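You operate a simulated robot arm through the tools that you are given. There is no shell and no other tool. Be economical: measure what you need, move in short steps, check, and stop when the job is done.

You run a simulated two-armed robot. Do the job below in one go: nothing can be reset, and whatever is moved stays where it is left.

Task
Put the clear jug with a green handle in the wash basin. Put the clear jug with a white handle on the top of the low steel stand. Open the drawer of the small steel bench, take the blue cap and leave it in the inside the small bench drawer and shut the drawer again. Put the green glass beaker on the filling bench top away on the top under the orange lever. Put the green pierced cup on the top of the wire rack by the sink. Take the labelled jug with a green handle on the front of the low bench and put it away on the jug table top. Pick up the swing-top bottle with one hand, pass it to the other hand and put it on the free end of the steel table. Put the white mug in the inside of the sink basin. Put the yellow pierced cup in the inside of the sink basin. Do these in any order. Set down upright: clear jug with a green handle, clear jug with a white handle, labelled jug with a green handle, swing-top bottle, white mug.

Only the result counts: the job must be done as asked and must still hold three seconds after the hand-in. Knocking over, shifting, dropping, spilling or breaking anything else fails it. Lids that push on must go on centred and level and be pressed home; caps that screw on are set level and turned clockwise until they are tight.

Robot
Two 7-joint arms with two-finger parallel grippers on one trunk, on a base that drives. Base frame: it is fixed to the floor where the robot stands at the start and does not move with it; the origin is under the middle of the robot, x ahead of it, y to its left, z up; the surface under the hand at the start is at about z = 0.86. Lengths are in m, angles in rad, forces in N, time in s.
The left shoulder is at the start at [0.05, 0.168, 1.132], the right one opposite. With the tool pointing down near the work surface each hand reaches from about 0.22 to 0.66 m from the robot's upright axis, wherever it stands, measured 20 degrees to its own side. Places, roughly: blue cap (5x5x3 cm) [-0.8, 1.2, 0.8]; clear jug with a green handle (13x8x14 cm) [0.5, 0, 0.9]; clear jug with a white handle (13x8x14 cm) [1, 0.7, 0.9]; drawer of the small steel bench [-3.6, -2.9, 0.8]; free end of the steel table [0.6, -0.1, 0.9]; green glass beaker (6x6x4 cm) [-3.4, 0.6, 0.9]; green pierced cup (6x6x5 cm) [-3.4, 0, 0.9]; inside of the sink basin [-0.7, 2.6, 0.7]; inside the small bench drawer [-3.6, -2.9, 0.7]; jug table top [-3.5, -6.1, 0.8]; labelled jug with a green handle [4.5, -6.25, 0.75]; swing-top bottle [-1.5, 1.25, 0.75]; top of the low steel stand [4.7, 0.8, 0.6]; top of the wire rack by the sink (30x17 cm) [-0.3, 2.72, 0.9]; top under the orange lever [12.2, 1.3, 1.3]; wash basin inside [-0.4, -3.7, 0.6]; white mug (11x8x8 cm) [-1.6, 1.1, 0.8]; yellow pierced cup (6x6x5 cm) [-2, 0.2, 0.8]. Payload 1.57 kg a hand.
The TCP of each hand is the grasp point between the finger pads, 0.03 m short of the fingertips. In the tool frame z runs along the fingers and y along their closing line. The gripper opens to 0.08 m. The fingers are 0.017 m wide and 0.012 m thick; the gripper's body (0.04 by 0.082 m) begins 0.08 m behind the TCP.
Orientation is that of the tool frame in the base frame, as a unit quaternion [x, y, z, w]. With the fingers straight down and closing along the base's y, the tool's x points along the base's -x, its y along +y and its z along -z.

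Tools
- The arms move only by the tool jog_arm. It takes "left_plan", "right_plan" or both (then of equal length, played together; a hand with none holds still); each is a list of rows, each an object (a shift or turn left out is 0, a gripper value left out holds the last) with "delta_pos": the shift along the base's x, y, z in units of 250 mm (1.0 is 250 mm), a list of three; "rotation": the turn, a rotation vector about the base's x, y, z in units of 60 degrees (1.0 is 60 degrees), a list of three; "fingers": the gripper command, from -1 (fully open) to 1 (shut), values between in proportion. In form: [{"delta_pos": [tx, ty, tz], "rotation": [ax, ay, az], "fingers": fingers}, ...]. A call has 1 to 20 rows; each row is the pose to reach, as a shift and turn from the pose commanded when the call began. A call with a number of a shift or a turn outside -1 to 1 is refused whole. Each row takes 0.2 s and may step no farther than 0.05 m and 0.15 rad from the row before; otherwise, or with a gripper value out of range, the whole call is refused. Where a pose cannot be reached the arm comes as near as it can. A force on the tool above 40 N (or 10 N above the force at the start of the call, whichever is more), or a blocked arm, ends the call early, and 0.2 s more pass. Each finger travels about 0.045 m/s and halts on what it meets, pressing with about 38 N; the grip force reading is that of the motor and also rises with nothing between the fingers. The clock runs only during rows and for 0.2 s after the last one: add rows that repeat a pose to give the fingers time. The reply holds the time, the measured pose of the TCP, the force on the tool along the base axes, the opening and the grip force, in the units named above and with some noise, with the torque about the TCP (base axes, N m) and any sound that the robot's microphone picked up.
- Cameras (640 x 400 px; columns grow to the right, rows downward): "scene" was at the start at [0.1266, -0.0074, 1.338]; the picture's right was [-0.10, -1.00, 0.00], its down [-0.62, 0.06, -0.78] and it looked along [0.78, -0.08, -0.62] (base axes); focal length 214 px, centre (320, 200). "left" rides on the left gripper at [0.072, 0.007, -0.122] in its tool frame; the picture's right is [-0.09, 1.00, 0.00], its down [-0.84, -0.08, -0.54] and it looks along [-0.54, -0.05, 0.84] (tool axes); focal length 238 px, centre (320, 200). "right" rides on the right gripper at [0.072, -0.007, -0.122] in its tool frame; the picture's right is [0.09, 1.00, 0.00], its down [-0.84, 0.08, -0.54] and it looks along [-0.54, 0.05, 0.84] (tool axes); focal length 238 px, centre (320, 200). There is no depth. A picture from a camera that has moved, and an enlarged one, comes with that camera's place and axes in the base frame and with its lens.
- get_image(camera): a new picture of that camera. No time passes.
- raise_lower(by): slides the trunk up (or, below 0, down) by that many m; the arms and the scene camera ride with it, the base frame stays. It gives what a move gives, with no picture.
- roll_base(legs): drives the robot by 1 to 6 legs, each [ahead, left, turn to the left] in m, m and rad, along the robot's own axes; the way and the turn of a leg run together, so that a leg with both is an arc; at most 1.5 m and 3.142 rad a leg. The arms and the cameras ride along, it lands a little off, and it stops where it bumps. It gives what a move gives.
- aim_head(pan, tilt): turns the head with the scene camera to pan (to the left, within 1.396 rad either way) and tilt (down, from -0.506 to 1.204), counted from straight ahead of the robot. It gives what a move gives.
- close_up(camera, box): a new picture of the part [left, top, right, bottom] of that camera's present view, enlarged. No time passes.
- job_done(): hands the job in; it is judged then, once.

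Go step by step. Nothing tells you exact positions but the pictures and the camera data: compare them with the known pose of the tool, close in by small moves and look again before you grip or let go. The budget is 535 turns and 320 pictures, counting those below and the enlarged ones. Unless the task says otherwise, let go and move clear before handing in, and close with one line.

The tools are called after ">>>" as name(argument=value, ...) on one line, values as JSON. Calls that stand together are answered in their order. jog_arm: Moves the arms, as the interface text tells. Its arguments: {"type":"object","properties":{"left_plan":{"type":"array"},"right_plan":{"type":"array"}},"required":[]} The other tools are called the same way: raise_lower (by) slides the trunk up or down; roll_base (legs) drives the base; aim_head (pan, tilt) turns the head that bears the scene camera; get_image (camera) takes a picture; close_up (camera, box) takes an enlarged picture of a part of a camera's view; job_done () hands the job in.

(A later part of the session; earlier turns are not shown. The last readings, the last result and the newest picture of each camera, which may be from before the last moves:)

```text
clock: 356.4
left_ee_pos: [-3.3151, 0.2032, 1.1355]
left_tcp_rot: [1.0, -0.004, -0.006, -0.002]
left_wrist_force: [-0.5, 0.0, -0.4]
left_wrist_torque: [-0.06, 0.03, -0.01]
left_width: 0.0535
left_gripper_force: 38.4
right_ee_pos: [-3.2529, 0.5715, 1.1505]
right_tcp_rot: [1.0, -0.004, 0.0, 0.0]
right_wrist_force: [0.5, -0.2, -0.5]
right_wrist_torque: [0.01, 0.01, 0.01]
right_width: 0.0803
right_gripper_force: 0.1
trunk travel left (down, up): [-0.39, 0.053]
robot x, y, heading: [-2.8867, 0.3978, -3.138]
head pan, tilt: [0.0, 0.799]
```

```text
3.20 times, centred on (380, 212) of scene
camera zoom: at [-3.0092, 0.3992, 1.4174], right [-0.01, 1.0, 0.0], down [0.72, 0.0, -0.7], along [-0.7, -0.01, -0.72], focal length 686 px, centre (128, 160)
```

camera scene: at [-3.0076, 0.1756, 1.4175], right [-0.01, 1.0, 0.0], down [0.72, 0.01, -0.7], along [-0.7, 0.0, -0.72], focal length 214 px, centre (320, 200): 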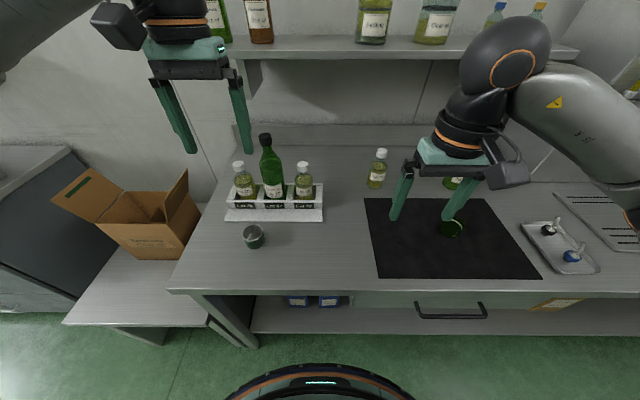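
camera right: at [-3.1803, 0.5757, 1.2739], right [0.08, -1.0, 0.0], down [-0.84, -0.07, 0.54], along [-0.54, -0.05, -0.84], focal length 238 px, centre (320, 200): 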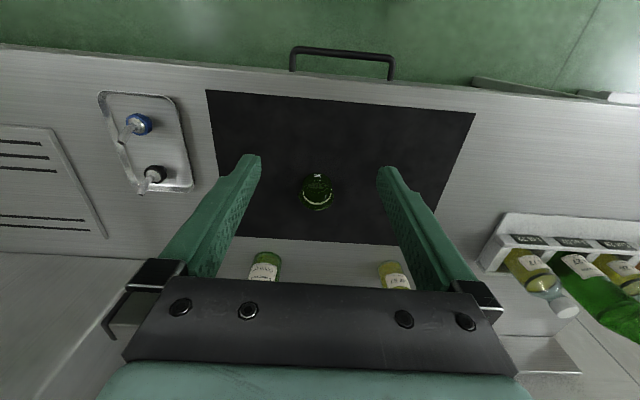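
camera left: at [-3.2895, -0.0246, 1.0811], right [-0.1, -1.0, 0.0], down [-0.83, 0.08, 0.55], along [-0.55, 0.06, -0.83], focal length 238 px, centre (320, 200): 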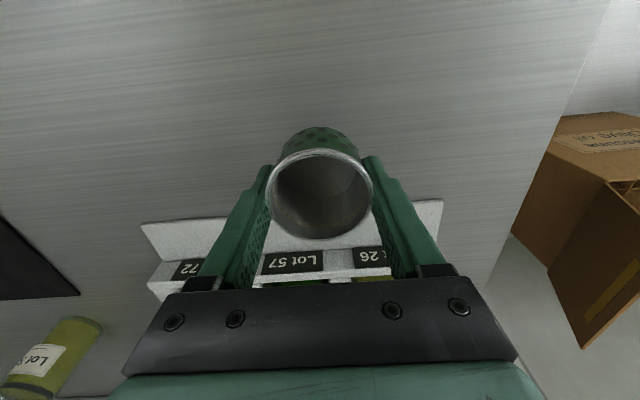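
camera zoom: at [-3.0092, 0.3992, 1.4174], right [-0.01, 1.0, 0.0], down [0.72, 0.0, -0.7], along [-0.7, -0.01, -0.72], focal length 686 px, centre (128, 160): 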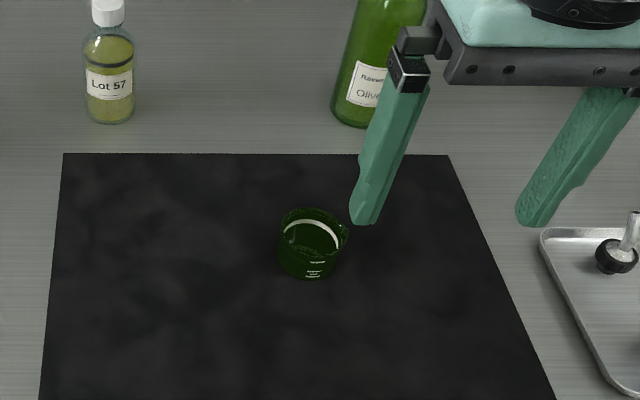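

I check the cup in the left hand, since its width reading is drifting.

>>> get_image(camera="left")

>>> jog_arm(right_plan=[{"delta_pos": [-0.15, -0.02, 0]}, {"delta_pos": [-0.3, -0.03, 0]}, {"delta_pos": [-0.45, -0.038, 0]}, {"delta_pos": [-0.59, -0.038, -0.05]}, {"delta_pos": [-0.59, -0.038, -0.2]}, {"delta_pos": [-0.59, -0.038, -0.35]}, {"delta_pos": [-0.59, -0.038, -0.5]}, {"delta_pos": [-0.59, -0.038, -0.6]}])

>>> get_image(camera="right")

```text
199 pictures are left
camera left: at [-3.2427, 0.1966, 1.2585], right [-0.1, -1.0, 0.0], down [-0.83, 0.08, 0.55], along [-0.55, 0.05, -0.83], focal length 238 px, centre (320, 200)
```

left: 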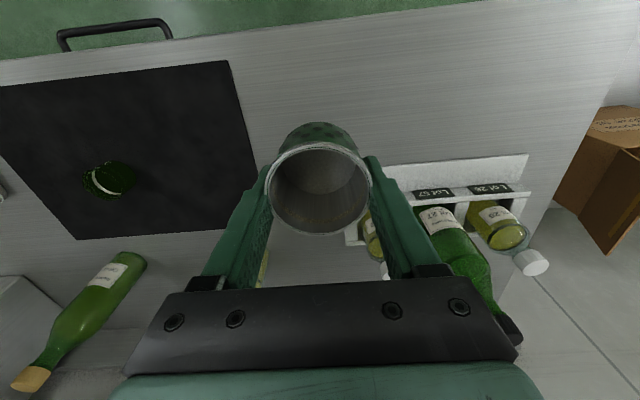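

```text
clock: 358.2
left_ee_pos: [-3.3156, 0.205, 1.136]
left_tcp_rot: [1.0, -0.004, -0.006, -0.001]
left_wrist_force: [-0.8, 0.5, -0.3]
left_wrist_torque: [0.01, 0.03, 0.0]
left_width: 0.0534
left_gripper_force: 38.0
right_ee_pos: [-3.4018, 0.5611, 0.9995]
right_tcp_rot: [1.0, -0.004, 0.0, 0.001]
right_wrist_force: [0.0, 0.3, -0.2]
right_wrist_torque: [0.0, -0.02, 0.0]
right_width: 0.08
right_gripper_force: 0.1
trunk travel left (down, up): [-0.39, 0.053]
robot x, y, heading: [-2.8947, 0.397, -3.132]
head pan, tilt: [0.0, 0.799]
```

```text
198 pictures are left
camera right: at [-3.3299, 0.566, 1.1219], right [0.08, -1.0, 0.0], down [-0.84, -0.07, 0.54], along [-0.54, -0.05, -0.84], focal length 238 px, centre (320, 200)
```

right: 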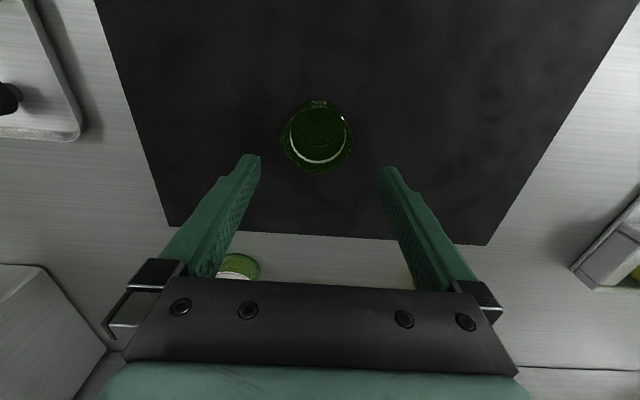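

Aligned over the beaker. I descend to z≈0.918 and close.

>>> jog_arm(right_plan=[{"delta_pos": [0, 0, -0.1]}, {"delta_pos": [0, 0, -0.2]}, {"delta_pos": [0, 0, -0.28]}, {"delta_pos": [0, 0, -0.325]}, {"delta_pos": [0, 0, -0.325]}])

>>> get_image(camera="right")

```text
clock: 359.4
left_ee_pos: [-3.3165, 0.2039, 1.1355]
left_tcp_rot: [1.0, -0.003, -0.004, 0.0]
left_wrist_force: [0.1, -0.4, -0.1]
left_wrist_torque: [0.0, 0.04, 0.0]
left_width: 0.0533
left_gripper_force: 38.1
right_ee_pos: [-3.4013, 0.5612, 0.9206]
right_tcp_rot: [1.0, -0.004, 0.0, 0.001]
right_wrist_force: [-0.6, -0.5, -0.4]
right_wrist_torque: [0.02, 0.0, 0.0]
right_width: 0.0801
right_gripper_force: 0.1
trunk travel left (down, up): [-0.39, 0.053]
robot x, y, heading: [-2.8927, 0.4007, -3.132]
head pan, tilt: [0.0, 0.799]
```

```text
197 pictures are left
camera right: at [-3.3292, 0.5663, 1.043], right [0.08, -1.0, 0.0], down [-0.84, -0.07, 0.54], along [-0.54, -0.05, -0.84], focal length 238 px, centre (320, 200)
```

right: 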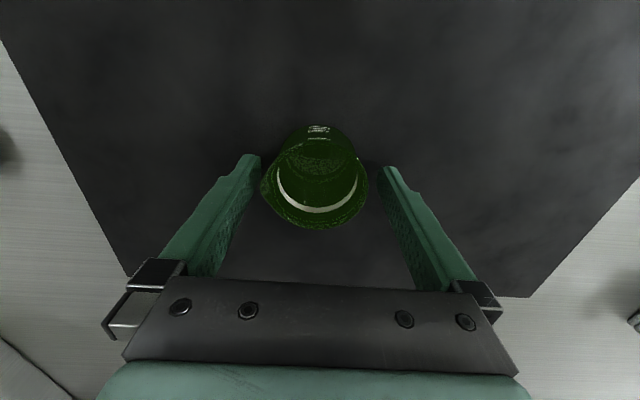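

The beaker rim is centred between the fingers. I close and lift.

>>> jog_arm(right_plan=[{"fingers": 1}, {"fingers": 1}, {"fingers": 1}, {"fingers": 1}])

>>> jog_arm(right_plan=[{"delta_pos": [0, 0, 0.1]}, {"delta_pos": [0, 0, 0.25]}, {"delta_pos": [0, 0, 0.4]}, {"delta_pos": [0.1, 0, 0.55]}, {"delta_pos": [0.2, 0, 0.7]}, {"delta_pos": [0.3, 0, 0.8]}, {"delta_pos": [0.4, 0, 0.9]}, {"delta_pos": [0.4, 0, 0.9]}])

>>> get_image(camera="right")

```text
clock: 360.4
left_ee_pos: [-3.3157, 0.2034, 1.1349]
left_tcp_rot: [1.0, -0.004, -0.005, -0.001]
left_wrist_force: [-1.3, -0.4, -1.7]
left_wrist_torque: [0.03, -0.02, -0.02]
left_width: 0.0533
left_gripper_force: 37.8
right_ee_pos: [-3.4024, 0.5626, 0.9205]
right_tcp_rot: [1.0, -0.004, 0.001, 0.001]
right_wrist_force: [-0.5, -0.3, -0.3]
right_wrist_torque: [0.02, 0.03, 0.0]
right_width: 0.0547
right_gripper_force: 36.8
trunk travel left (down, up): [-0.39, 0.053]
robot x, y, heading: [-2.8854, 0.3993, -3.133]
head pan, tilt: [0.0, 0.799]
```

```text
clock: 362.2
left_ee_pos: [-3.3164, 0.2043, 1.1352]
left_tcp_rot: [1.0, -0.004, -0.005, 0.0]
left_wrist_force: [0.9, 0.1, -0.1]
left_wrist_torque: [-0.01, 0.01, 0.01]
left_width: 0.0532
left_gripper_force: 37.9
right_ee_pos: [-3.3005, 0.5615, 1.1449]
right_tcp_rot: [1.0, -0.005, 0.001, 0.002]
right_wrist_force: [-0.1, 0.4, -0.6]
right_wrist_torque: [-0.03, 0.0, 0.04]
right_width: 0.0549
right_gripper_force: 37.9
trunk travel left (down, up): [-0.39, 0.053]
robot x, y, heading: [-2.8882, 0.3994, -3.132]
head pan, tilt: [0.0, 0.799]
```

```text
196 pictures are left
camera right: at [-3.2281, 0.5658, 1.2682], right [0.08, -1.0, 0.0], down [-0.84, -0.07, 0.54], along [-0.54, -0.05, -0.84], focal length 238 px, centre (320, 200)
```

right: 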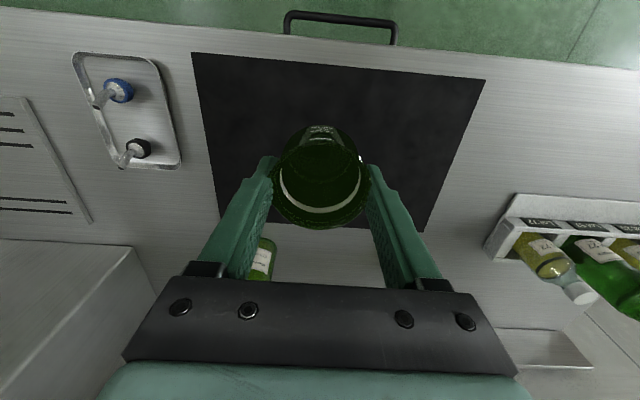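

Both objects are held. I back up, turn north and look for the way to the sink.

>>> roll_base(legs=[[-0.25, 0, 0], [0, 0, -1.57]])

>>> aim_head(pan=-0.5, tilt=0.45)

>>> get_image(camera="scene")

```text
clock: 368.1
left_ee_pos: [-2.8012, 0.8388, 1.1367]
left_tcp_rot: [-0.679, 0.734, 0.003, 0.005]
left_wrist_force: [0.9, -0.7, -0.8]
left_wrist_torque: [0.02, -0.02, 0.03]
left_width: 0.0526
left_gripper_force: 37.7
right_ee_pos: [-2.4463, 0.7988, 1.1461]
right_tcp_rot: [-0.678, 0.735, 0.001, 0.0]
right_wrist_force: [-0.5, -0.3, -0.9]
right_wrist_torque: [-0.03, -0.02, 0.01]
right_width: 0.0545
right_gripper_force: 37.9
trunk travel left (down, up): [-0.39, 0.053]
robot x, y, heading: [-2.6364, 0.4012, 1.502]
head pan, tilt: [0.0, 0.799]
```

```text
clock: 369.0
left_ee_pos: [-2.8014, 0.8395, 1.1346]
left_tcp_rot: [-0.678, 0.735, 0.003, 0.005]
left_wrist_force: [0.1, 0.0, -0.7]
left_wrist_torque: [-0.03, 0.0, 0.01]
left_width: 0.053
left_gripper_force: 37.9
right_ee_pos: [-2.4453, 0.7986, 1.1457]
right_tcp_rot: [-0.678, 0.735, 0.0, -0.001]
right_wrist_force: [-0.5, 0.7, -0.3]
right_wrist_torque: [-0.04, 0.04, -0.02]
right_width: 0.0546
right_gripper_force: 38.4
trunk travel left (down, up): [-0.39, 0.053]
robot x, y, heading: [-2.6379, 0.4, 1.503]
head pan, tilt: [-0.499, 0.45]
```

```text
195 pictures are left
camera scene: at [-2.5858, 0.5188, 1.4478], right [0.85, -0.53, 0.0], down [-0.23, -0.37, -0.9], along [0.48, 0.76, -0.44], focal length 214 px, centre (320, 200)
```

scene: 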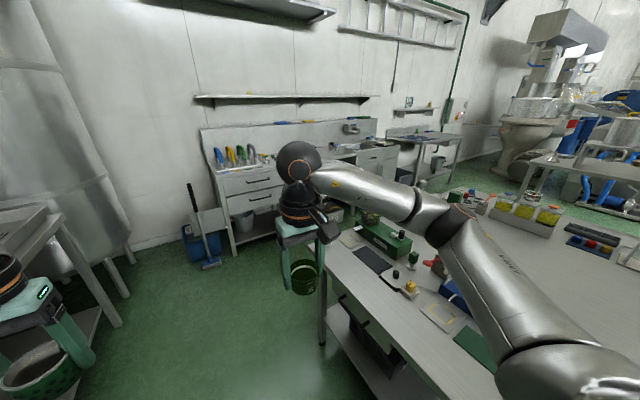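

I drive north past the table end, then will turn east toward the sink.

>>> roll_base(legs=[[0, 0, 0.065], [1.4, 0, 0]])

>>> aim_head(pan=-1.0, tilt=0.45)

>>> get_image(camera="scene")

```text
clock: 376.4
left_ee_pos: [-2.7735, 2.2429, 1.1354]
left_tcp_rot: [-0.685, 0.729, 0.003, 0.005]
left_wrist_force: [-0.2, -0.2, 0.0]
left_wrist_torque: [-0.02, -0.02, -0.02]
left_width: 0.0526
left_gripper_force: 38.1
right_ee_pos: [-2.4169, 2.209, 1.1451]
right_tcp_rot: [-0.683, 0.73, 0.002, -0.001]
right_wrist_force: [0.0, -0.1, -0.9]
right_wrist_torque: [0.0, -0.04, 0.01]
right_width: 0.0546
right_gripper_force: 37.9
trunk travel left (down, up): [-0.39, 0.053]
robot x, y, heading: [-2.6063, 1.8065, 1.525]
head pan, tilt: [-0.499, 0.45]
```

```text
clock: 377.4
left_ee_pos: [-2.7729, 2.2429, 1.1352]
left_tcp_rot: [-0.685, 0.728, 0.003, 0.005]
left_wrist_force: [0.1, 0.1, -0.2]
left_wrist_torque: [0.02, 0.02, -0.01]
left_width: 0.0524
left_gripper_force: 37.9
right_ee_pos: [-2.4178, 2.2082, 1.1442]
right_tcp_rot: [-0.683, 0.73, 0.001, -0.001]
right_wrist_force: [1.3, -0.8, -0.8]
right_wrist_torque: [0.0, -0.01, 0.01]
right_width: 0.0545
right_gripper_force: 37.7
trunk travel left (down, up): [-0.39, 0.053]
robot x, y, heading: [-2.602, 1.8064, 1.521]
head pan, tilt: [-1.0, 0.45]
```

```text
194 pictures are left
camera scene: at [-2.52, 1.8937, 1.4478], right [0.5, -0.87, 0.0], down [-0.38, -0.22, -0.9], along [0.78, 0.45, -0.44], focal length 214 px, centre (320, 200)
```

scene: 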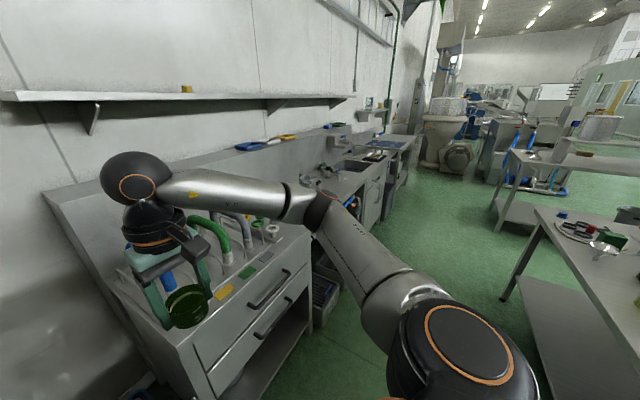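

The aisle between benches (front y≈2.2) and table (edge y≈1.33) leads to the sink. I back up a little, turn east, and advance along y≈1.75.

>>> roll_base(legs=[[-0.22, 0, 0], [0, 0, -1.52], [0.5, 0.13, 0], [0.6, 0, 0]])

>>> aim_head(pan=0.4, tilt=0.5)

>>> get_image(camera="scene")

```text
clock: 388.4
left_ee_pos: [-1.0694, 1.8451, 1.1346]
left_tcp_rot: [0.028, 1.0, -0.001, 0.005]
left_wrist_force: [0.2, -0.4, -0.2]
left_wrist_torque: [0.02, 0.0, 0.04]
left_width: 0.0522
left_gripper_force: 38.1
right_ee_pos: [-1.1016, 1.4876, 1.1455]
right_tcp_rot: [0.029, 1.0, 0.001, 0.0]
right_wrist_force: [0.8, -0.2, -0.7]
right_wrist_torque: [-0.01, 0.0, -0.03]
right_width: 0.0547
right_gripper_force: 38.2
trunk travel left (down, up): [-0.39, 0.053]
robot x, y, heading: [-1.505, 1.671, -0.041]
head pan, tilt: [-1.0, 0.45]
```

```text
clock: 390.0
left_ee_pos: [-1.0704, 1.8447, 1.1359]
left_tcp_rot: [0.028, 1.0, -0.001, 0.005]
left_wrist_force: [0.1, 0.3, -1.7]
left_wrist_torque: [0.03, -0.01, 0.0]
left_width: 0.0525
left_gripper_force: 38.1
right_ee_pos: [-1.1011, 1.4888, 1.1446]
right_tcp_rot: [0.029, 1.0, 0.001, 0.0]
right_wrist_force: [-0.2, 0.6, -1.1]
right_wrist_torque: [-0.02, -0.03, 0.0]
right_width: 0.0547
right_gripper_force: 37.7
trunk travel left (down, up): [-0.39, 0.053]
robot x, y, heading: [-1.5037, 1.67, -0.037]
head pan, tilt: [0.4, 0.499]
```

```text
193 pictures are left
camera scene: at [-1.378, 1.7021, 1.4434], right [0.35, -0.94, 0.0], down [-0.45, -0.17, -0.88], along [0.82, 0.31, -0.48], focal length 214 px, centre (320, 200)
```

scene: 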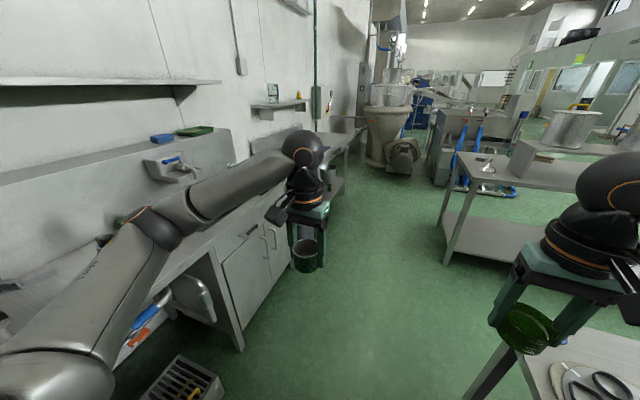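

Next: ahead 1 m, then face north to the sink.

>>> roll_base(legs=[[1.0, 0, 0.04], [0, 0, 1.57]])

>>> aim_head(pan=0, tilt=0.6)

>>> get_image(camera="scene")

```text
clock: 399.1
left_ee_pos: [-0.7434, 2.0718, 1.1348]
left_tcp_rot: [0.73, -0.684, -0.003, -0.004]
left_wrist_force: [-0.6, -0.2, -0.4]
left_wrist_torque: [0.03, 0.0, -0.01]
left_width: 0.0523
left_gripper_force: 38.4
right_ee_pos: [-0.3855, 2.0827, 1.1447]
right_tcp_rot: [0.729, -0.684, 0.0, 0.001]
right_wrist_force: [0.5, 0.1, -0.3]
right_wrist_torque: [-0.03, -0.01, -0.02]
right_width: 0.0548
right_gripper_force: 37.8
trunk travel left (down, up): [-0.39, 0.053]
robot x, y, heading: [-0.5161, 1.6585, 1.656]
head pan, tilt: [0.4, 0.499]
```

```text
clock: 399.9
left_ee_pos: [-0.7431, 2.0704, 1.1361]
left_tcp_rot: [0.73, -0.683, -0.003, -0.004]
left_wrist_force: [0.5, 0.2, -0.4]
left_wrist_torque: [-0.02, -0.01, -0.03]
left_width: 0.0526
left_gripper_force: 38.2
right_ee_pos: [-0.3861, 2.0832, 1.1458]
right_tcp_rot: [0.729, -0.684, 0.0, 0.0]
right_wrist_force: [0.2, -0.1, -0.5]
right_wrist_torque: [-0.03, 0.01, -0.01]
right_width: 0.0546
right_gripper_force: 38.4
trunk travel left (down, up): [-0.39, 0.053]
robot x, y, heading: [-0.5188, 1.6597, 1.649]
head pan, tilt: [0.0, 0.6]
```

```text
192 pictures are left
camera scene: at [-0.5265, 1.7902, 1.4343], right [1.0, 0.08, 0.0], down [0.05, -0.56, -0.83], along [-0.07, 0.82, -0.56], focal length 214 px, centre (320, 200)
```

scene: 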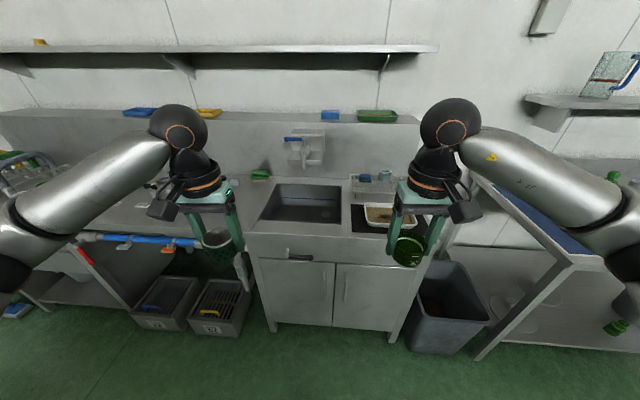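

The sink basin is ahead, with a rack to its right. I zoom in.

>>> close_up(camera="scene", box=[240, 140, 480, 290])

```text
2.67 times, centred on (360, 215) of scene
camera zoom: at [-0.5265, 1.7902, 1.4343], right [1.0, 0.08, 0.0], down [0.05, -0.56, -0.83], along [-0.07, 0.82, -0.56], focal length 572 px, centre (213, 160)
```

zoom: 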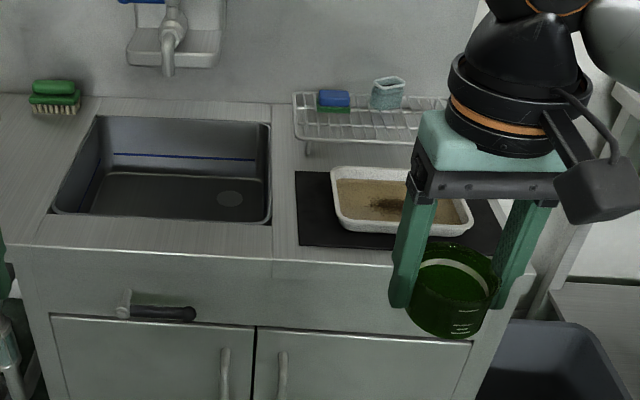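

I look right to check the space for shifting the robot.

>>> aim_head(pan=-0.9, tilt=0.7)

>>> get_image(camera="scene")

>>> get_image(camera="left")

```text
clock: 401.1
left_ee_pos: [-0.7433, 2.072, 1.1355]
left_tcp_rot: [0.73, -0.683, -0.003, -0.004]
left_wrist_force: [-0.2, 0.0, -1.2]
left_wrist_torque: [0.02, -0.02, -0.01]
left_width: 0.0524
left_gripper_force: 38.1
right_ee_pos: [-0.3846, 2.0831, 1.145]
right_tcp_rot: [0.73, -0.684, -0.001, 0.001]
right_wrist_force: [-0.9, -0.1, 0.0]
right_wrist_torque: [0.01, 0.0, -0.04]
right_width: 0.0545
right_gripper_force: 38.2
trunk travel left (down, up): [-0.39, 0.053]
robot x, y, heading: [-0.5195, 1.6624, 1.653]
head pan, tilt: [-0.901, 0.7]
```

```text
190 pictures are left
camera scene: at [-0.4572, 1.7601, 1.4257], right [0.68, -0.73, 0.0], down [-0.47, -0.44, -0.76], along [0.56, 0.52, -0.64], focal length 214 px, centre (320, 200)
```

scene: 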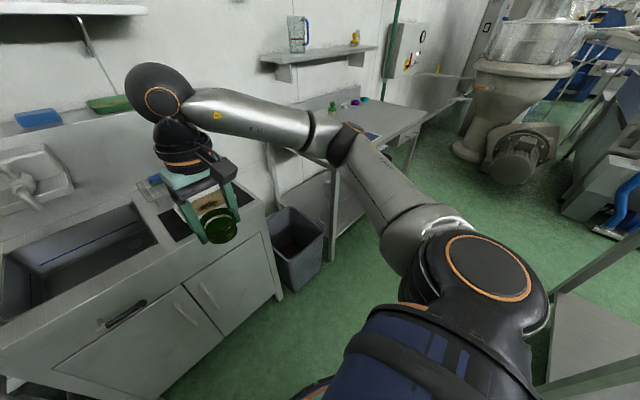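

```text
189 pictures are left
camera left: at [-0.7448, 1.9982, 1.2584], right [-1.0, 0.03, 0.0], down [0.02, 0.83, 0.55], along [0.01, 0.55, -0.83], focal length 238 px, centre (320, 200)
```

left: 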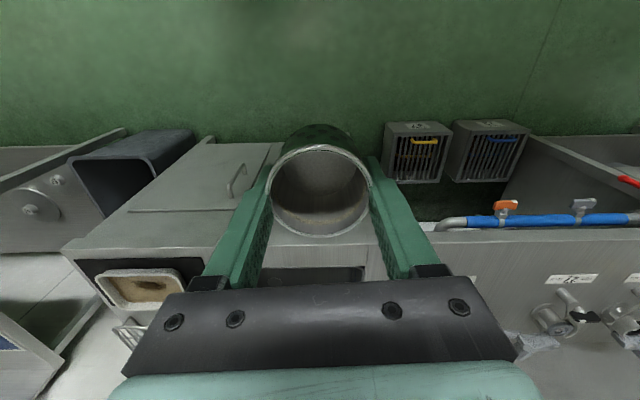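

There is room. I square up and shift right and forward so that the left hand faces the rack.

>>> roll_base(legs=[[0, 0, -0.08], [0.3, -0.38, 0]])

>>> aim_head(pan=0.1, tilt=0.75)

>>> get_image(camera="scene")

>>> get_image(camera="left")

```text
clock: 405.6
left_ee_pos: [-0.3285, 2.3839, 1.1354]
left_tcp_rot: [-0.705, 0.709, 0.003, 0.004]
left_wrist_force: [-0.6, 0.5, -1.0]
left_wrist_torque: [0.02, 0.01, 0.02]
left_width: 0.0524
left_gripper_force: 37.8
right_ee_pos: [0.0292, 2.3696, 1.1454]
right_tcp_rot: [-0.704, 0.71, 0.001, 0.0]
right_wrist_force: [-0.3, -1.3, -0.5]
right_wrist_torque: [-0.01, 0.03, 0.02]
right_width: 0.0549
right_gripper_force: 37.8
trunk travel left (down, up): [-0.39, 0.053]
robot x, y, heading: [-0.1309, 1.9615, 1.576]
head pan, tilt: [-0.901, 0.7]
```

```text
clock: 406.8
left_ee_pos: [-0.3289, 2.384, 1.1347]
left_tcp_rot: [-0.704, 0.71, 0.003, 0.005]
left_wrist_force: [0.6, 0.2, -0.8]
left_wrist_torque: [0.0, 0.01, 0.02]
left_width: 0.0523
left_gripper_force: 38.6
right_ee_pos: [0.0296, 2.3698, 1.1447]
right_tcp_rot: [-0.704, 0.71, 0.0, -0.001]
right_wrist_force: [0.4, 0.1, -1.0]
right_wrist_torque: [-0.01, -0.03, 0.0]
right_width: 0.0547
right_gripper_force: 38.0
trunk travel left (down, up): [-0.39, 0.053]
robot x, y, heading: [-0.1359, 1.9589, 1.582]
head pan, tilt: [0.099, 0.75]
```

```text
188 pictures are left
camera scene: at [-0.1417, 2.0818, 1.4214], right [0.99, 0.11, 0.0], down [0.07, -0.68, -0.73], along [-0.08, 0.73, -0.68], focal length 214 px, centre (320, 200)
```

scene: 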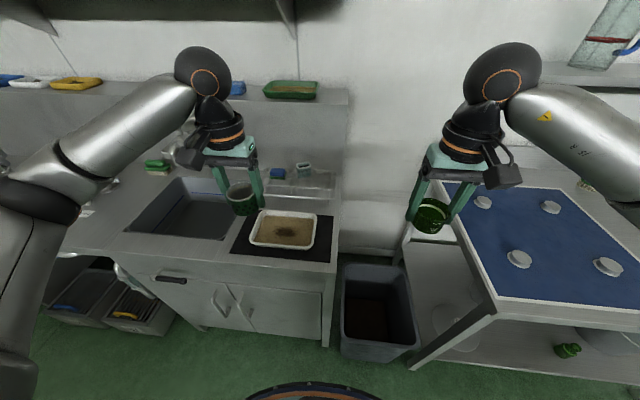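

```text
187 pictures are left
camera left: at [-0.3361, 2.3112, 1.2584], right [-1.0, 0.1, 0.0], down [0.08, 0.83, 0.55], along [0.05, 0.55, -0.83], focal length 238 px, centre (320, 200)
```

left: 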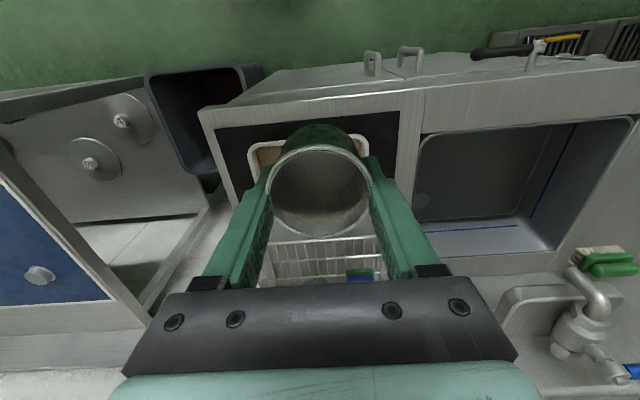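

>>> close_up(camera="scene", box=[220, 140, 360, 230])

```text
4.44 times, centred on (290, 185) of scene
camera zoom: at [-0.1417, 2.0818, 1.4214], right [0.99, 0.11, 0.0], down [0.07, -0.68, -0.73], along [-0.08, 0.73, -0.68], focal length 953 px, centre (453, 267)
```

zoom: 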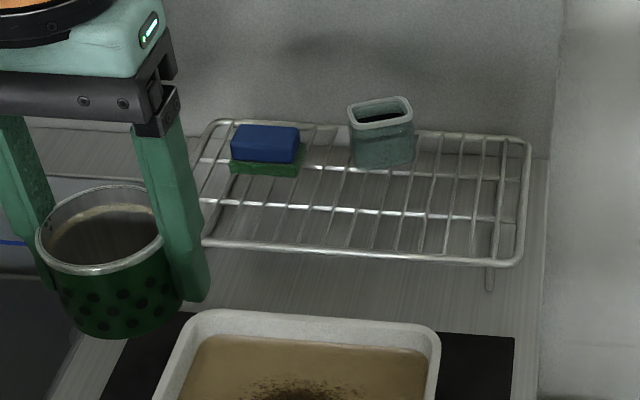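

The rack top is at z≈0.895 spanning x -0.445..-0.145, y 2.65..2.82; the right part is free. I move closer, then reach over it.

>>> roll_base(legs=[[0.09, -0.03, 0]])

>>> jog_arm(left_plan=[{"delta_pos": [0.08, 0.15, 0]}, {"delta_pos": [0.16, 0.3, 0]}, {"delta_pos": [0.24, 0.45, 0]}, {"delta_pos": [0.34, 0.6, 0]}, {"delta_pos": [0.4, 0.75, 0]}, {"delta_pos": [0.4, 0.9, 0]}, {"delta_pos": [0.4, 0.9, -0.15]}, {"delta_pos": [0.4, 0.9, -0.3]}, {"delta_pos": [0.4, 0.9, -0.45]}])

>>> get_image(camera="scene")

```text
clock: 407.9
left_ee_pos: [-0.2999, 2.4765, 1.1362]
left_tcp_rot: [-0.705, 0.709, 0.003, 0.004]
left_wrist_force: [-0.1, 0.3, 0.7]
left_wrist_torque: [-0.05, 0.02, -0.03]
left_width: 0.0524
left_gripper_force: 38.1
right_ee_pos: [0.0584, 2.4609, 1.145]
right_tcp_rot: [-0.703, 0.711, 0.002, 0.0]
right_wrist_force: [0.1, 0.6, -0.8]
right_wrist_torque: [-0.04, 0.03, 0.01]
right_width: 0.0547
right_gripper_force: 37.9
trunk travel left (down, up): [-0.39, 0.053]
robot x, y, heading: [-0.1086, 2.0494, 1.581]
head pan, tilt: [0.099, 0.75]
```

```text
clock: 409.9
left_ee_pos: [-0.204, 2.6631, 1.03]
left_tcp_rot: [-0.704, 0.71, 0.004, 0.004]
left_wrist_force: [-0.1, -0.2, 0.3]
left_wrist_torque: [0.06, -0.01, 0.04]
left_width: 0.0523
left_gripper_force: 37.5
left hand out of reach, approached as far as the arm can: row 5, 6, 7, 8, 9
right_ee_pos: [0.0589, 2.4593, 1.145]
right_tcp_rot: [-0.704, 0.71, 0.001, -0.001]
right_wrist_force: [0.0, -0.6, -0.6]
right_wrist_torque: [0.0, 0.01, 0.03]
right_width: 0.0547
right_gripper_force: 37.6
trunk travel left (down, up): [-0.39, 0.053]
robot x, y, heading: [-0.1053, 2.0499, 1.578]
head pan, tilt: [0.099, 0.75]
```

```text
185 pictures are left
camera scene: at [-0.1126, 2.1721, 1.4215], right [0.99, 0.11, 0.0], down [0.07, -0.68, -0.73], along [-0.08, 0.73, -0.68], focal length 214 px, centre (320, 200)
```

scene: 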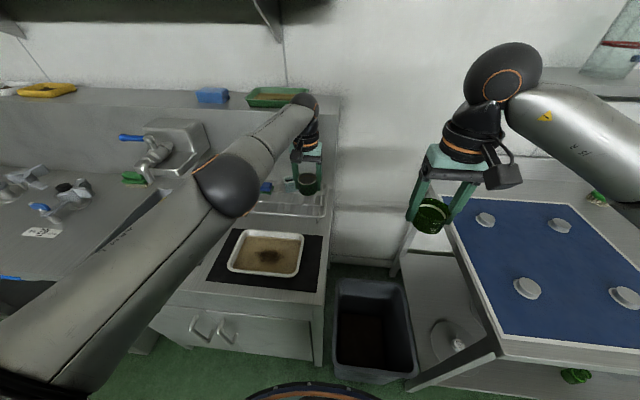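

Slightly short of reach. The base has a few centimetres left before the cabinet; I move 5 cm ahead.

>>> roll_base(legs=[[0.05, 0.04, 0]])

>>> close_up(camera="scene", box=[220, 120, 380, 240])

>>> get_image(camera="left")

```text
clock: 410.8
left_ee_pos: [-0.2176, 2.6836, 1.0298]
left_tcp_rot: [-0.703, 0.711, 0.003, 0.005]
left_wrist_force: [-0.2, 0.5, -0.7]
left_wrist_torque: [-0.04, 0.0, 0.01]
left_width: 0.0522
left_gripper_force: 38.4
right_ee_pos: [0.0433, 2.4802, 1.1452]
right_tcp_rot: [-0.703, 0.711, -0.001, -0.001]
right_wrist_force: [-0.4, -0.8, -1.2]
right_wrist_torque: [-0.01, 0.0, -0.01]
right_width: 0.0543
right_gripper_force: 37.7
trunk travel left (down, up): [-0.39, 0.053]
robot x, y, heading: [-0.1172, 2.0668, 1.577]
head pan, tilt: [0.099, 0.75]
stopped in leg 1: the robot was blocked; the commanded pose is now the measured one
```

```text
3.33 times, centred on (300, 180) of scene
camera zoom: at [-0.1292, 2.1928, 1.4212], right [0.99, 0.1, 0.0], down [0.07, -0.68, -0.73], along [-0.08, 0.73, -0.68], focal length 715 px, centre (387, 267)
```

zoom: 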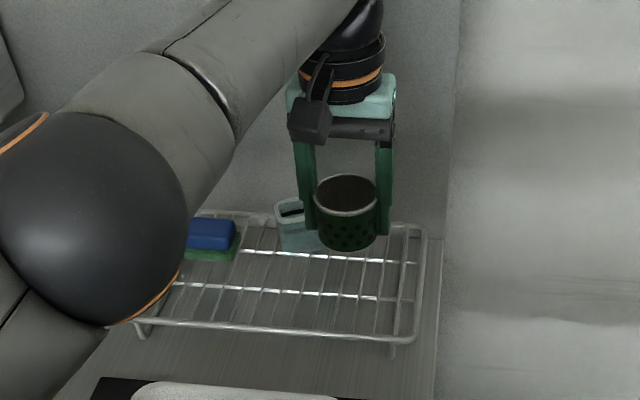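

```text
183 pictures are left
camera left: at [-0.2247, 2.6112, 1.1524], right [-0.99, 0.1, 0.0], down [0.09, 0.83, 0.55], along [0.06, 0.55, -0.83], focal length 238 px, centre (320, 200)
```

left: 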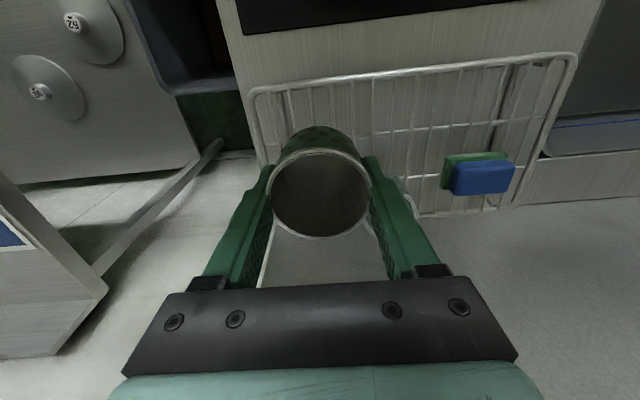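

The base touched something; no further driving. The cup is over the rack; I lower it with a little more reach in y.

>>> jog_arm(left_plan=[{"delta_pos": [0, 0.02, -0.1]}, {"delta_pos": [0, 0.04, -0.2]}, {"delta_pos": [0, 0.06, -0.3]}, {"delta_pos": [0, 0.06, -0.36]}, {"delta_pos": [0, 0.06, -0.36]}])

>>> close_up(camera="scene", box=[220, 120, 380, 240])

```text
clock: 412.0
left_ee_pos: [-0.2232, 2.6817, 0.9476]
left_tcp_rot: [-0.703, 0.711, 0.004, 0.004]
left_wrist_force: [0.4, -0.7, -0.5]
left_wrist_torque: [0.02, -0.02, 0.0]
left_width: 0.0528
left_gripper_force: 38.1
left hand out of reach, approached as far as the arm can: row 1, 2, 3, 4, 5
right_ee_pos: [0.0434, 2.4782, 1.1457]
right_tcp_rot: [-0.703, 0.711, 0.0, -0.001]
right_wrist_force: [-0.5, 0.9, -1.0]
right_wrist_torque: [0.04, 0.02, -0.01]
right_width: 0.0547
right_gripper_force: 37.8
trunk travel left (down, up): [-0.39, 0.053]
robot x, y, heading: [-0.1248, 2.0642, 1.574]
head pan, tilt: [0.099, 0.75]
```

```text
3.33 times, centred on (300, 180) of scene
camera zoom: at [-0.1281, 2.1915, 1.4214], right [0.99, 0.1, 0.0], down [0.07, -0.68, -0.73], along [-0.08, 0.73, -0.68], focal length 715 px, centre (387, 267)
```

zoom: 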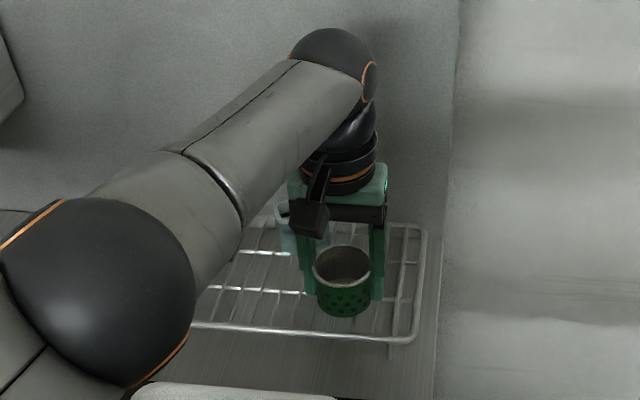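

The cup sits just inside the rack's front wire. I lower to contact.

>>> jog_arm(left_plan=[{"delta_pos": [0, 0.02, -0.04]}, {"delta_pos": [0, 0.02, -0.06]}, {"delta_pos": [0, 0.02, -0.06]}])

>>> jog_arm(left_plan=[{"delta_pos": [0, 0.02, -0.03]}, {"delta_pos": [0, 0.02, -0.03]}])

```text
clock: 412.8
left_ee_pos: [-0.2244, 2.681, 0.9368]
left_tcp_rot: [-0.702, 0.712, 0.007, 0.007]
left_wrist_force: [-0.4, 2.4, 18.1]
left_wrist_torque: [-0.49, 0.06, 0.0]
left_width: 0.0524
left_gripper_force: 37.8
left hand out of reach, approached as far as the arm can: row 1, 2, 3
right_ee_pos: [0.0432, 2.4778, 1.1456]
right_tcp_rot: [-0.703, 0.712, 0.001, 0.0]
right_wrist_force: [0.5, 0.3, -0.9]
right_wrist_torque: [-0.02, -0.01, 0.02]
right_width: 0.0546
right_gripper_force: 38.1
trunk travel left (down, up): [-0.39, 0.053]
robot x, y, heading: [-0.121, 2.0671, 1.574]
head pan, tilt: [0.099, 0.75]
```

```text
clock: 413.4
left_ee_pos: [-0.2242, 2.6797, 0.9358]
left_tcp_rot: [-0.701, 0.713, 0.009, 0.009]
left_wrist_force: [2.7, -0.5, 39.4]
left_wrist_torque: [-0.7, 0.35, -0.19]
left_width: 0.0521
left_gripper_force: 38.1
left hand out of reach, approached as far as the arm can: row 1, 2
right_ee_pos: [0.0435, 2.4753, 1.1469]
right_tcp_rot: [-0.703, 0.711, 0.001, 0.001]
right_wrist_force: [-0.1, 0.0, -0.7]
right_wrist_torque: [-0.01, 0.01, 0.01]
right_width: 0.0543
right_gripper_force: 37.9
trunk travel left (down, up): [-0.39, 0.053]
robot x, y, heading: [-0.1165, 2.0692, 1.579]
head pan, tilt: [0.099, 0.75]
```

Contact. I relax, open moderately and go up.

>>> jog_arm(left_plan=[{"delta_pos": [0, 0, 0.035]}, {"delta_pos": [0, 0, 0.035], "fingers": -0.7}, {"delta_pos": [0, 0, 0.035], "fingers": -0.7}, {"delta_pos": [0, 0, 0.035], "fingers": -0.7}])

>>> jog_arm(left_plan=[{"delta_pos": [0, 0, 0.08]}, {"delta_pos": [0, 0, 0.2]}, {"delta_pos": [0, 0, 0.35]}, {"delta_pos": [0, -0.1, 0.45]}, {"delta_pos": [0, -0.25, 0.5]}, {"delta_pos": [0, -0.4, 0.5]}])

>>> close_up(camera="scene", box=[220, 120, 380, 240])

```text
clock: 414.4
left_ee_pos: [-0.2264, 2.6785, 0.9354]
left_tcp_rot: [-0.704, 0.71, 0.003, 0.003]
left_wrist_force: [0.0, -1.7, 7.4]
left_wrist_torque: [-0.1, -0.06, 0.17]
left_width: 0.068
left_gripper_force: 0.4
right_ee_pos: [0.0433, 2.4787, 1.1454]
right_tcp_rot: [-0.702, 0.712, 0.001, 0.001]
right_wrist_force: [0.3, 0.1, -0.5]
right_wrist_torque: [-0.01, -0.01, 0.0]
right_width: 0.0543
right_gripper_force: 37.9
trunk travel left (down, up): [-0.39, 0.053]
robot x, y, heading: [-0.1215, 2.0686, 1.579]
head pan, tilt: [0.099, 0.75]
```

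```text
clock: 415.8
left_ee_pos: [-0.212, 2.6766, 1.082]
left_tcp_rot: [-0.702, 0.712, 0.003, 0.004]
left_wrist_force: [1.1, 0.2, 0.1]
left_wrist_torque: [0.01, 0.01, 0.02]
left_width: 0.0681
left_gripper_force: 0.0
left hand out of reach, approached as far as the arm can: row 2, 3, 4, 5, 6
right_ee_pos: [0.0435, 2.4779, 1.1463]
right_tcp_rot: [-0.703, 0.712, 0.002, -0.001]
right_wrist_force: [-0.8, 0.2, -1.3]
right_wrist_torque: [0.04, 0.02, -0.02]
right_width: 0.0546
right_gripper_force: 38.1
trunk travel left (down, up): [-0.39, 0.053]
robot x, y, heading: [-0.1232, 2.0681, 1.576]
head pan, tilt: [0.099, 0.75]
```

```text
3.33 times, centred on (300, 180) of scene
camera zoom: at [-0.128, 2.1908, 1.4215], right [0.99, 0.1, 0.0], down [0.07, -0.68, -0.73], along [-0.08, 0.73, -0.68], focal length 715 px, centre (387, 267)
```

zoom: 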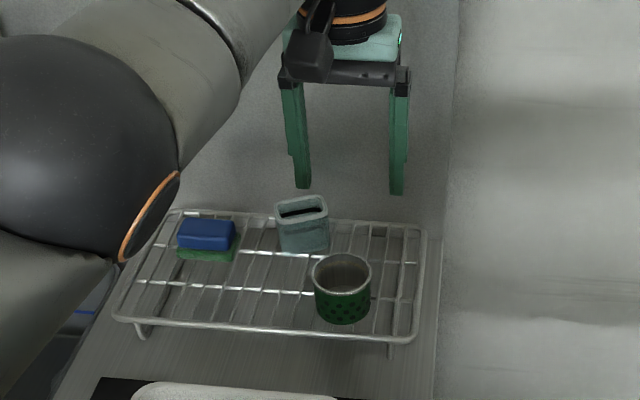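

The green pierced cup stands on the rack. I retract the left hand backward at this height.

>>> jog_arm(left_plan=[{"delta_pos": [-0.03, -0.12, 0]}, {"delta_pos": [-0.06, -0.24, 0]}, {"delta_pos": [-0.1, -0.36, 0]}, {"delta_pos": [-0.15, -0.48, 0]}, {"delta_pos": [-0.2, -0.6, 0]}, {"delta_pos": [-0.25, -0.72, 0]}, {"delta_pos": [-0.28, -0.8, 0]}])

>>> get_image(camera="scene")

```text
clock: 417.4
left_ee_pos: [-0.2268, 2.6745, 1.1181]
left_tcp_rot: [-0.703, 0.712, 0.002, 0.004]
left_wrist_force: [-0.3, -0.7, 0.3]
left_wrist_torque: [0.01, -0.04, 0.0]
left_width: 0.0678
left_gripper_force: 0.1
left hand out of reach, approached as far as the arm can: row 1, 2, 3, 4, 5, 6, 7
right_ee_pos: [0.0436, 2.4791, 1.1448]
right_tcp_rot: [-0.703, 0.711, 0.0, -0.001]
right_wrist_force: [0.6, 1.0, -1.3]
right_wrist_torque: [0.04, 0.04, 0.0]
right_width: 0.0542
right_gripper_force: 38.0
trunk travel left (down, up): [-0.39, 0.053]
robot x, y, heading: [-0.1187, 2.0674, 1.578]
head pan, tilt: [0.099, 0.75]
```

```text
180 pictures are left
camera scene: at [-0.1281, 2.1914, 1.4214], right [0.99, 0.1, 0.0], down [0.07, -0.68, -0.73], along [-0.08, 0.73, -0.68], focal length 214 px, centre (320, 200)
```

scene: 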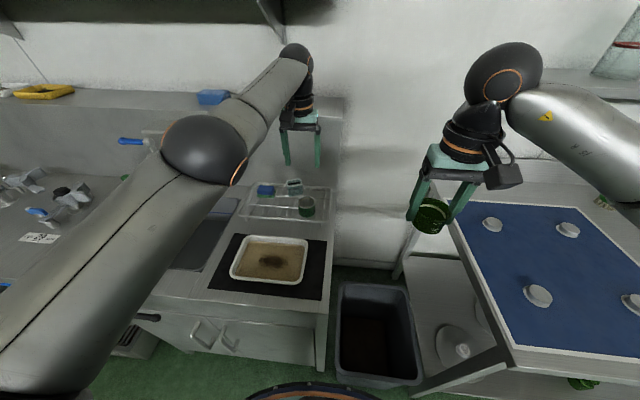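

The arm is at full stretch again, where it cannot come straight back. I back the base into open space and then lower and bring it in along the left side.

>>> roll_base(legs=[[-0.45, 0, 0]])

>>> jog_arm(left_plan=[{"delta_pos": [-0.06, 0, -0.15]}, {"delta_pos": [-0.12, 0, -0.3]}, {"delta_pos": [-0.18, 0, -0.45]}, {"delta_pos": [-0.24, 0, -0.6]}])

>>> get_image(camera="scene")

```text
clock: 420.1
left_ee_pos: [-0.2249, 2.2248, 1.1182]
left_tcp_rot: [-0.703, 0.711, 0.002, 0.004]
left_wrist_force: [0.0, 0.3, -0.5]
left_wrist_torque: [-0.02, -0.01, 0.0]
left_width: 0.0681
left_gripper_force: 0.2
right_ee_pos: [0.0456, 2.0294, 1.1453]
right_tcp_rot: [-0.703, 0.712, 0.001, 0.0]
right_wrist_force: [0.8, -1.1, -0.1]
right_wrist_torque: [-0.01, -0.01, -0.01]
right_width: 0.0545
right_gripper_force: 38.1
trunk travel left (down, up): [-0.39, 0.053]
robot x, y, heading: [-0.1183, 1.621, 1.576]
head pan, tilt: [0.099, 0.75]
```

```text
clock: 421.1
left_ee_pos: [-0.281, 2.2428, 0.9685]
left_tcp_rot: [-0.703, 0.711, 0.001, 0.004]
left_wrist_force: [-0.4, 0.5, -0.2]
left_wrist_torque: [0.0, -0.02, 0.03]
left_width: 0.068
left_gripper_force: 0.1
left hand out of reach, approached as far as the arm can: row 1, 2, 3, 4
right_ee_pos: [0.0462, 2.0291, 1.1457]
right_tcp_rot: [-0.703, 0.711, -0.001, 0.0]
right_wrist_force: [-0.2, 0.5, -1.0]
right_wrist_torque: [0.03, -0.02, -0.01]
right_width: 0.0545
right_gripper_force: 37.8
trunk travel left (down, up): [-0.39, 0.053]
robot x, y, heading: [-0.1189, 1.6175, 1.577]
head pan, tilt: [0.099, 0.75]
```

```text
179 pictures are left
camera scene: at [-0.126, 1.7418, 1.4214], right [0.99, 0.1, 0.0], down [0.07, -0.68, -0.73], along [-0.08, 0.73, -0.68], focal length 214 px, centre (320, 200)
```

scene: 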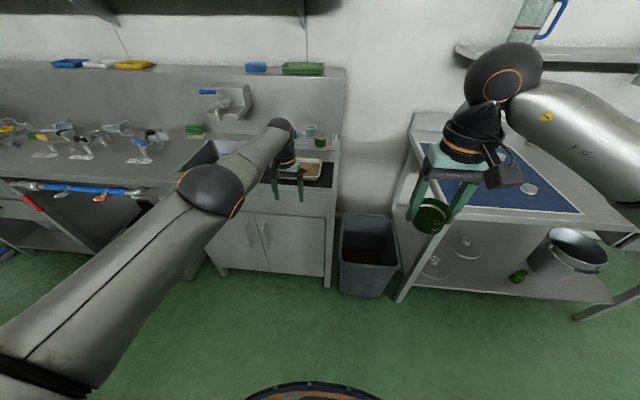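

I continue down and to the left, then inward.

>>> jog_arm(left_plan=[{"delta_pos": [-0.08, 0, -0.15]}, {"delta_pos": [-0.16, 0, -0.3]}, {"delta_pos": [-0.26, 0, -0.45]}, {"delta_pos": [-0.38, -0.05, -0.55]}, {"delta_pos": [-0.5, -0.12, -0.6]}, {"delta_pos": [-0.62, -0.2, -0.6]}])

>>> get_image(camera="scene")

```text
clock: 422.6
left_ee_pos: [-0.4415, 2.1889, 0.8156]
left_tcp_rot: [-0.703, 0.711, 0.003, 0.005]
left_wrist_force: [0.3, 0.3, 0.0]
left_wrist_torque: [0.0, 0.0, -0.01]
left_width: 0.0678
left_gripper_force: 0.0
left hand out of reach, approached as far as the arm can: row 2, 3, 4
right_ee_pos: [0.045, 2.0282, 1.1455]
right_tcp_rot: [-0.703, 0.711, 0.001, 0.0]
right_wrist_force: [0.2, -0.6, -0.9]
right_wrist_torque: [0.01, 0.01, 0.0]
right_width: 0.0543
right_gripper_force: 37.8
trunk travel left (down, up): [-0.39, 0.053]
robot x, y, heading: [-0.1217, 1.6194, 1.576]
head pan, tilt: [0.099, 0.75]
```

```text
178 pictures are left
camera scene: at [-0.1264, 1.7412, 1.4215], right [0.99, 0.1, 0.0], down [0.07, -0.68, -0.73], along [-0.08, 0.73, -0.68], focal length 214 px, centre (320, 200)
```

scene: 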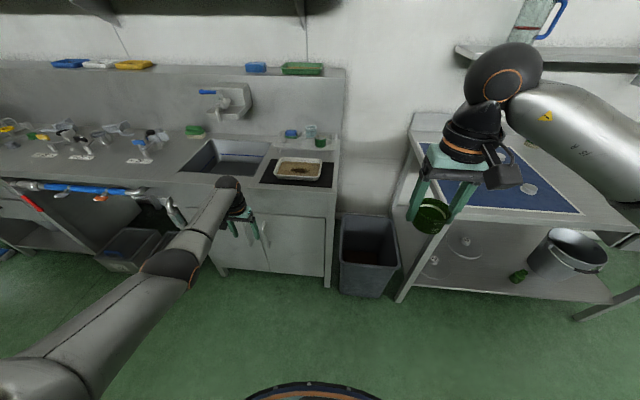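

Bent again, but on the inner side. I'll apply the recipe that worked: pitch the fingers forward-up, yaw right, move inward, roll down. First I back up a bit for room.

>>> roll_base(legs=[[-0.15, 0, 0]])

>>> jog_arm(left_plan=[{"rotation": [0.14, 0, 0], "delta_pos": [0, -0.05, 0.1]}, {"rotation": [0.28, 0, 0], "delta_pos": [0, -0.1, 0.2]}, {"rotation": [0.42, 0, 0], "delta_pos": [0, -0.15, 0.3]}, {"rotation": [0.56, 0, 0], "delta_pos": [0, -0.2, 0.4]}, {"rotation": [0.7, 0, 0], "delta_pos": [0, -0.25, 0.5]}, {"rotation": [0.84, 0, 0], "delta_pos": [0, -0.3, 0.6]}, {"rotation": [0.98, 0, 0], "delta_pos": [0, -0.35, 0.7]}])

>>> jog_arm(left_plan=[{"rotation": [0.14, 0, 0], "delta_pos": [0, 0, 0.1]}, {"rotation": [0.28, 0, 0], "delta_pos": [0, 0, 0.2]}, {"rotation": [0.42, 0, 0], "delta_pos": [0, 0, 0.3]}, {"rotation": [0.56, 0, 0], "delta_pos": [0, 0, 0.4]}, {"rotation": [0.7, 0, 0], "delta_pos": [0, 0, 0.5]}, {"rotation": [0.84, 0, 0], "delta_pos": [0, 0, 0.6]}, {"rotation": [0.98, 0, 0], "delta_pos": [0, 0, 0.7]}])

>>> get_image(camera="scene")

```text
clock: 423.9
left_ee_pos: [-0.4387, 2.0367, 0.8186]
left_tcp_rot: [-0.703, 0.711, 0.003, 0.004]
left_wrist_force: [1.2, -0.4, -0.5]
left_wrist_torque: [0.02, 0.01, 0.0]
left_width: 0.0682
left_gripper_force: 0.1
right_ee_pos: [0.0468, 1.8752, 1.1463]
right_tcp_rot: [-0.703, 0.711, 0.0, -0.001]
right_wrist_force: [0.0, -0.4, -0.7]
right_wrist_torque: [0.01, -0.01, 0.02]
right_width: 0.0544
right_gripper_force: 37.7
trunk travel left (down, up): [-0.39, 0.053]
robot x, y, heading: [-0.1186, 1.4634, 1.576]
head pan, tilt: [0.099, 0.75]
```

```text
clock: 425.5
left_ee_pos: [-0.4388, 1.9494, 0.9938]
left_tcp_rot: [-0.61, 0.618, 0.353, 0.349]
left_wrist_force: [0.0, -1.6, 0.0]
left_wrist_torque: [0.01, -0.01, 0.0]
left_width: 0.0681
left_gripper_force: 0.0
right_ee_pos: [0.0463, 1.8753, 1.1451]
right_tcp_rot: [-0.703, 0.711, 0.001, -0.001]
right_wrist_force: [0.3, 0.8, 0.1]
right_wrist_torque: [0.0, -0.01, 0.01]
right_width: 0.0541
right_gripper_force: 37.9
trunk travel left (down, up): [-0.39, 0.053]
robot x, y, heading: [-0.1142, 1.4663, 1.575]
head pan, tilt: [0.099, 0.75]
```

```text
clock: 427.1
left_ee_pos: [-0.4394, 1.9488, 1.1653]
left_tcp_rot: [-0.36, 0.365, 0.611, 0.603]
left_wrist_force: [-0.2, 0.0, 0.1]
left_wrist_torque: [0.04, -0.02, 0.0]
left_width: 0.0681
left_gripper_force: 0.0
right_ee_pos: [0.0472, 1.8762, 1.1458]
right_tcp_rot: [-0.703, 0.711, 0.001, -0.001]
right_wrist_force: [-0.4, 0.6, -0.5]
right_wrist_torque: [0.04, 0.01, 0.0]
right_width: 0.0543
right_gripper_force: 38.3
trunk travel left (down, up): [-0.39, 0.053]
robot x, y, heading: [-0.1171, 1.4664, 1.575]
head pan, tilt: [0.099, 0.75]
```

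```text
177 pictures are left
camera scene: at [-0.1247, 1.5891, 1.4214], right [0.99, 0.1, 0.0], down [0.07, -0.68, -0.73], along [-0.08, 0.73, -0.68], focal length 214 px, centre (320, 200)
```

scene: 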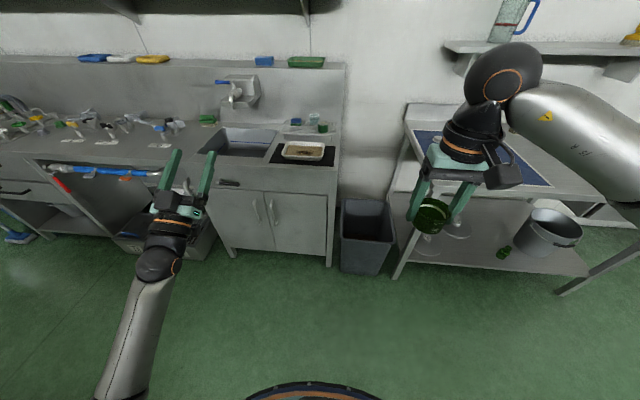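

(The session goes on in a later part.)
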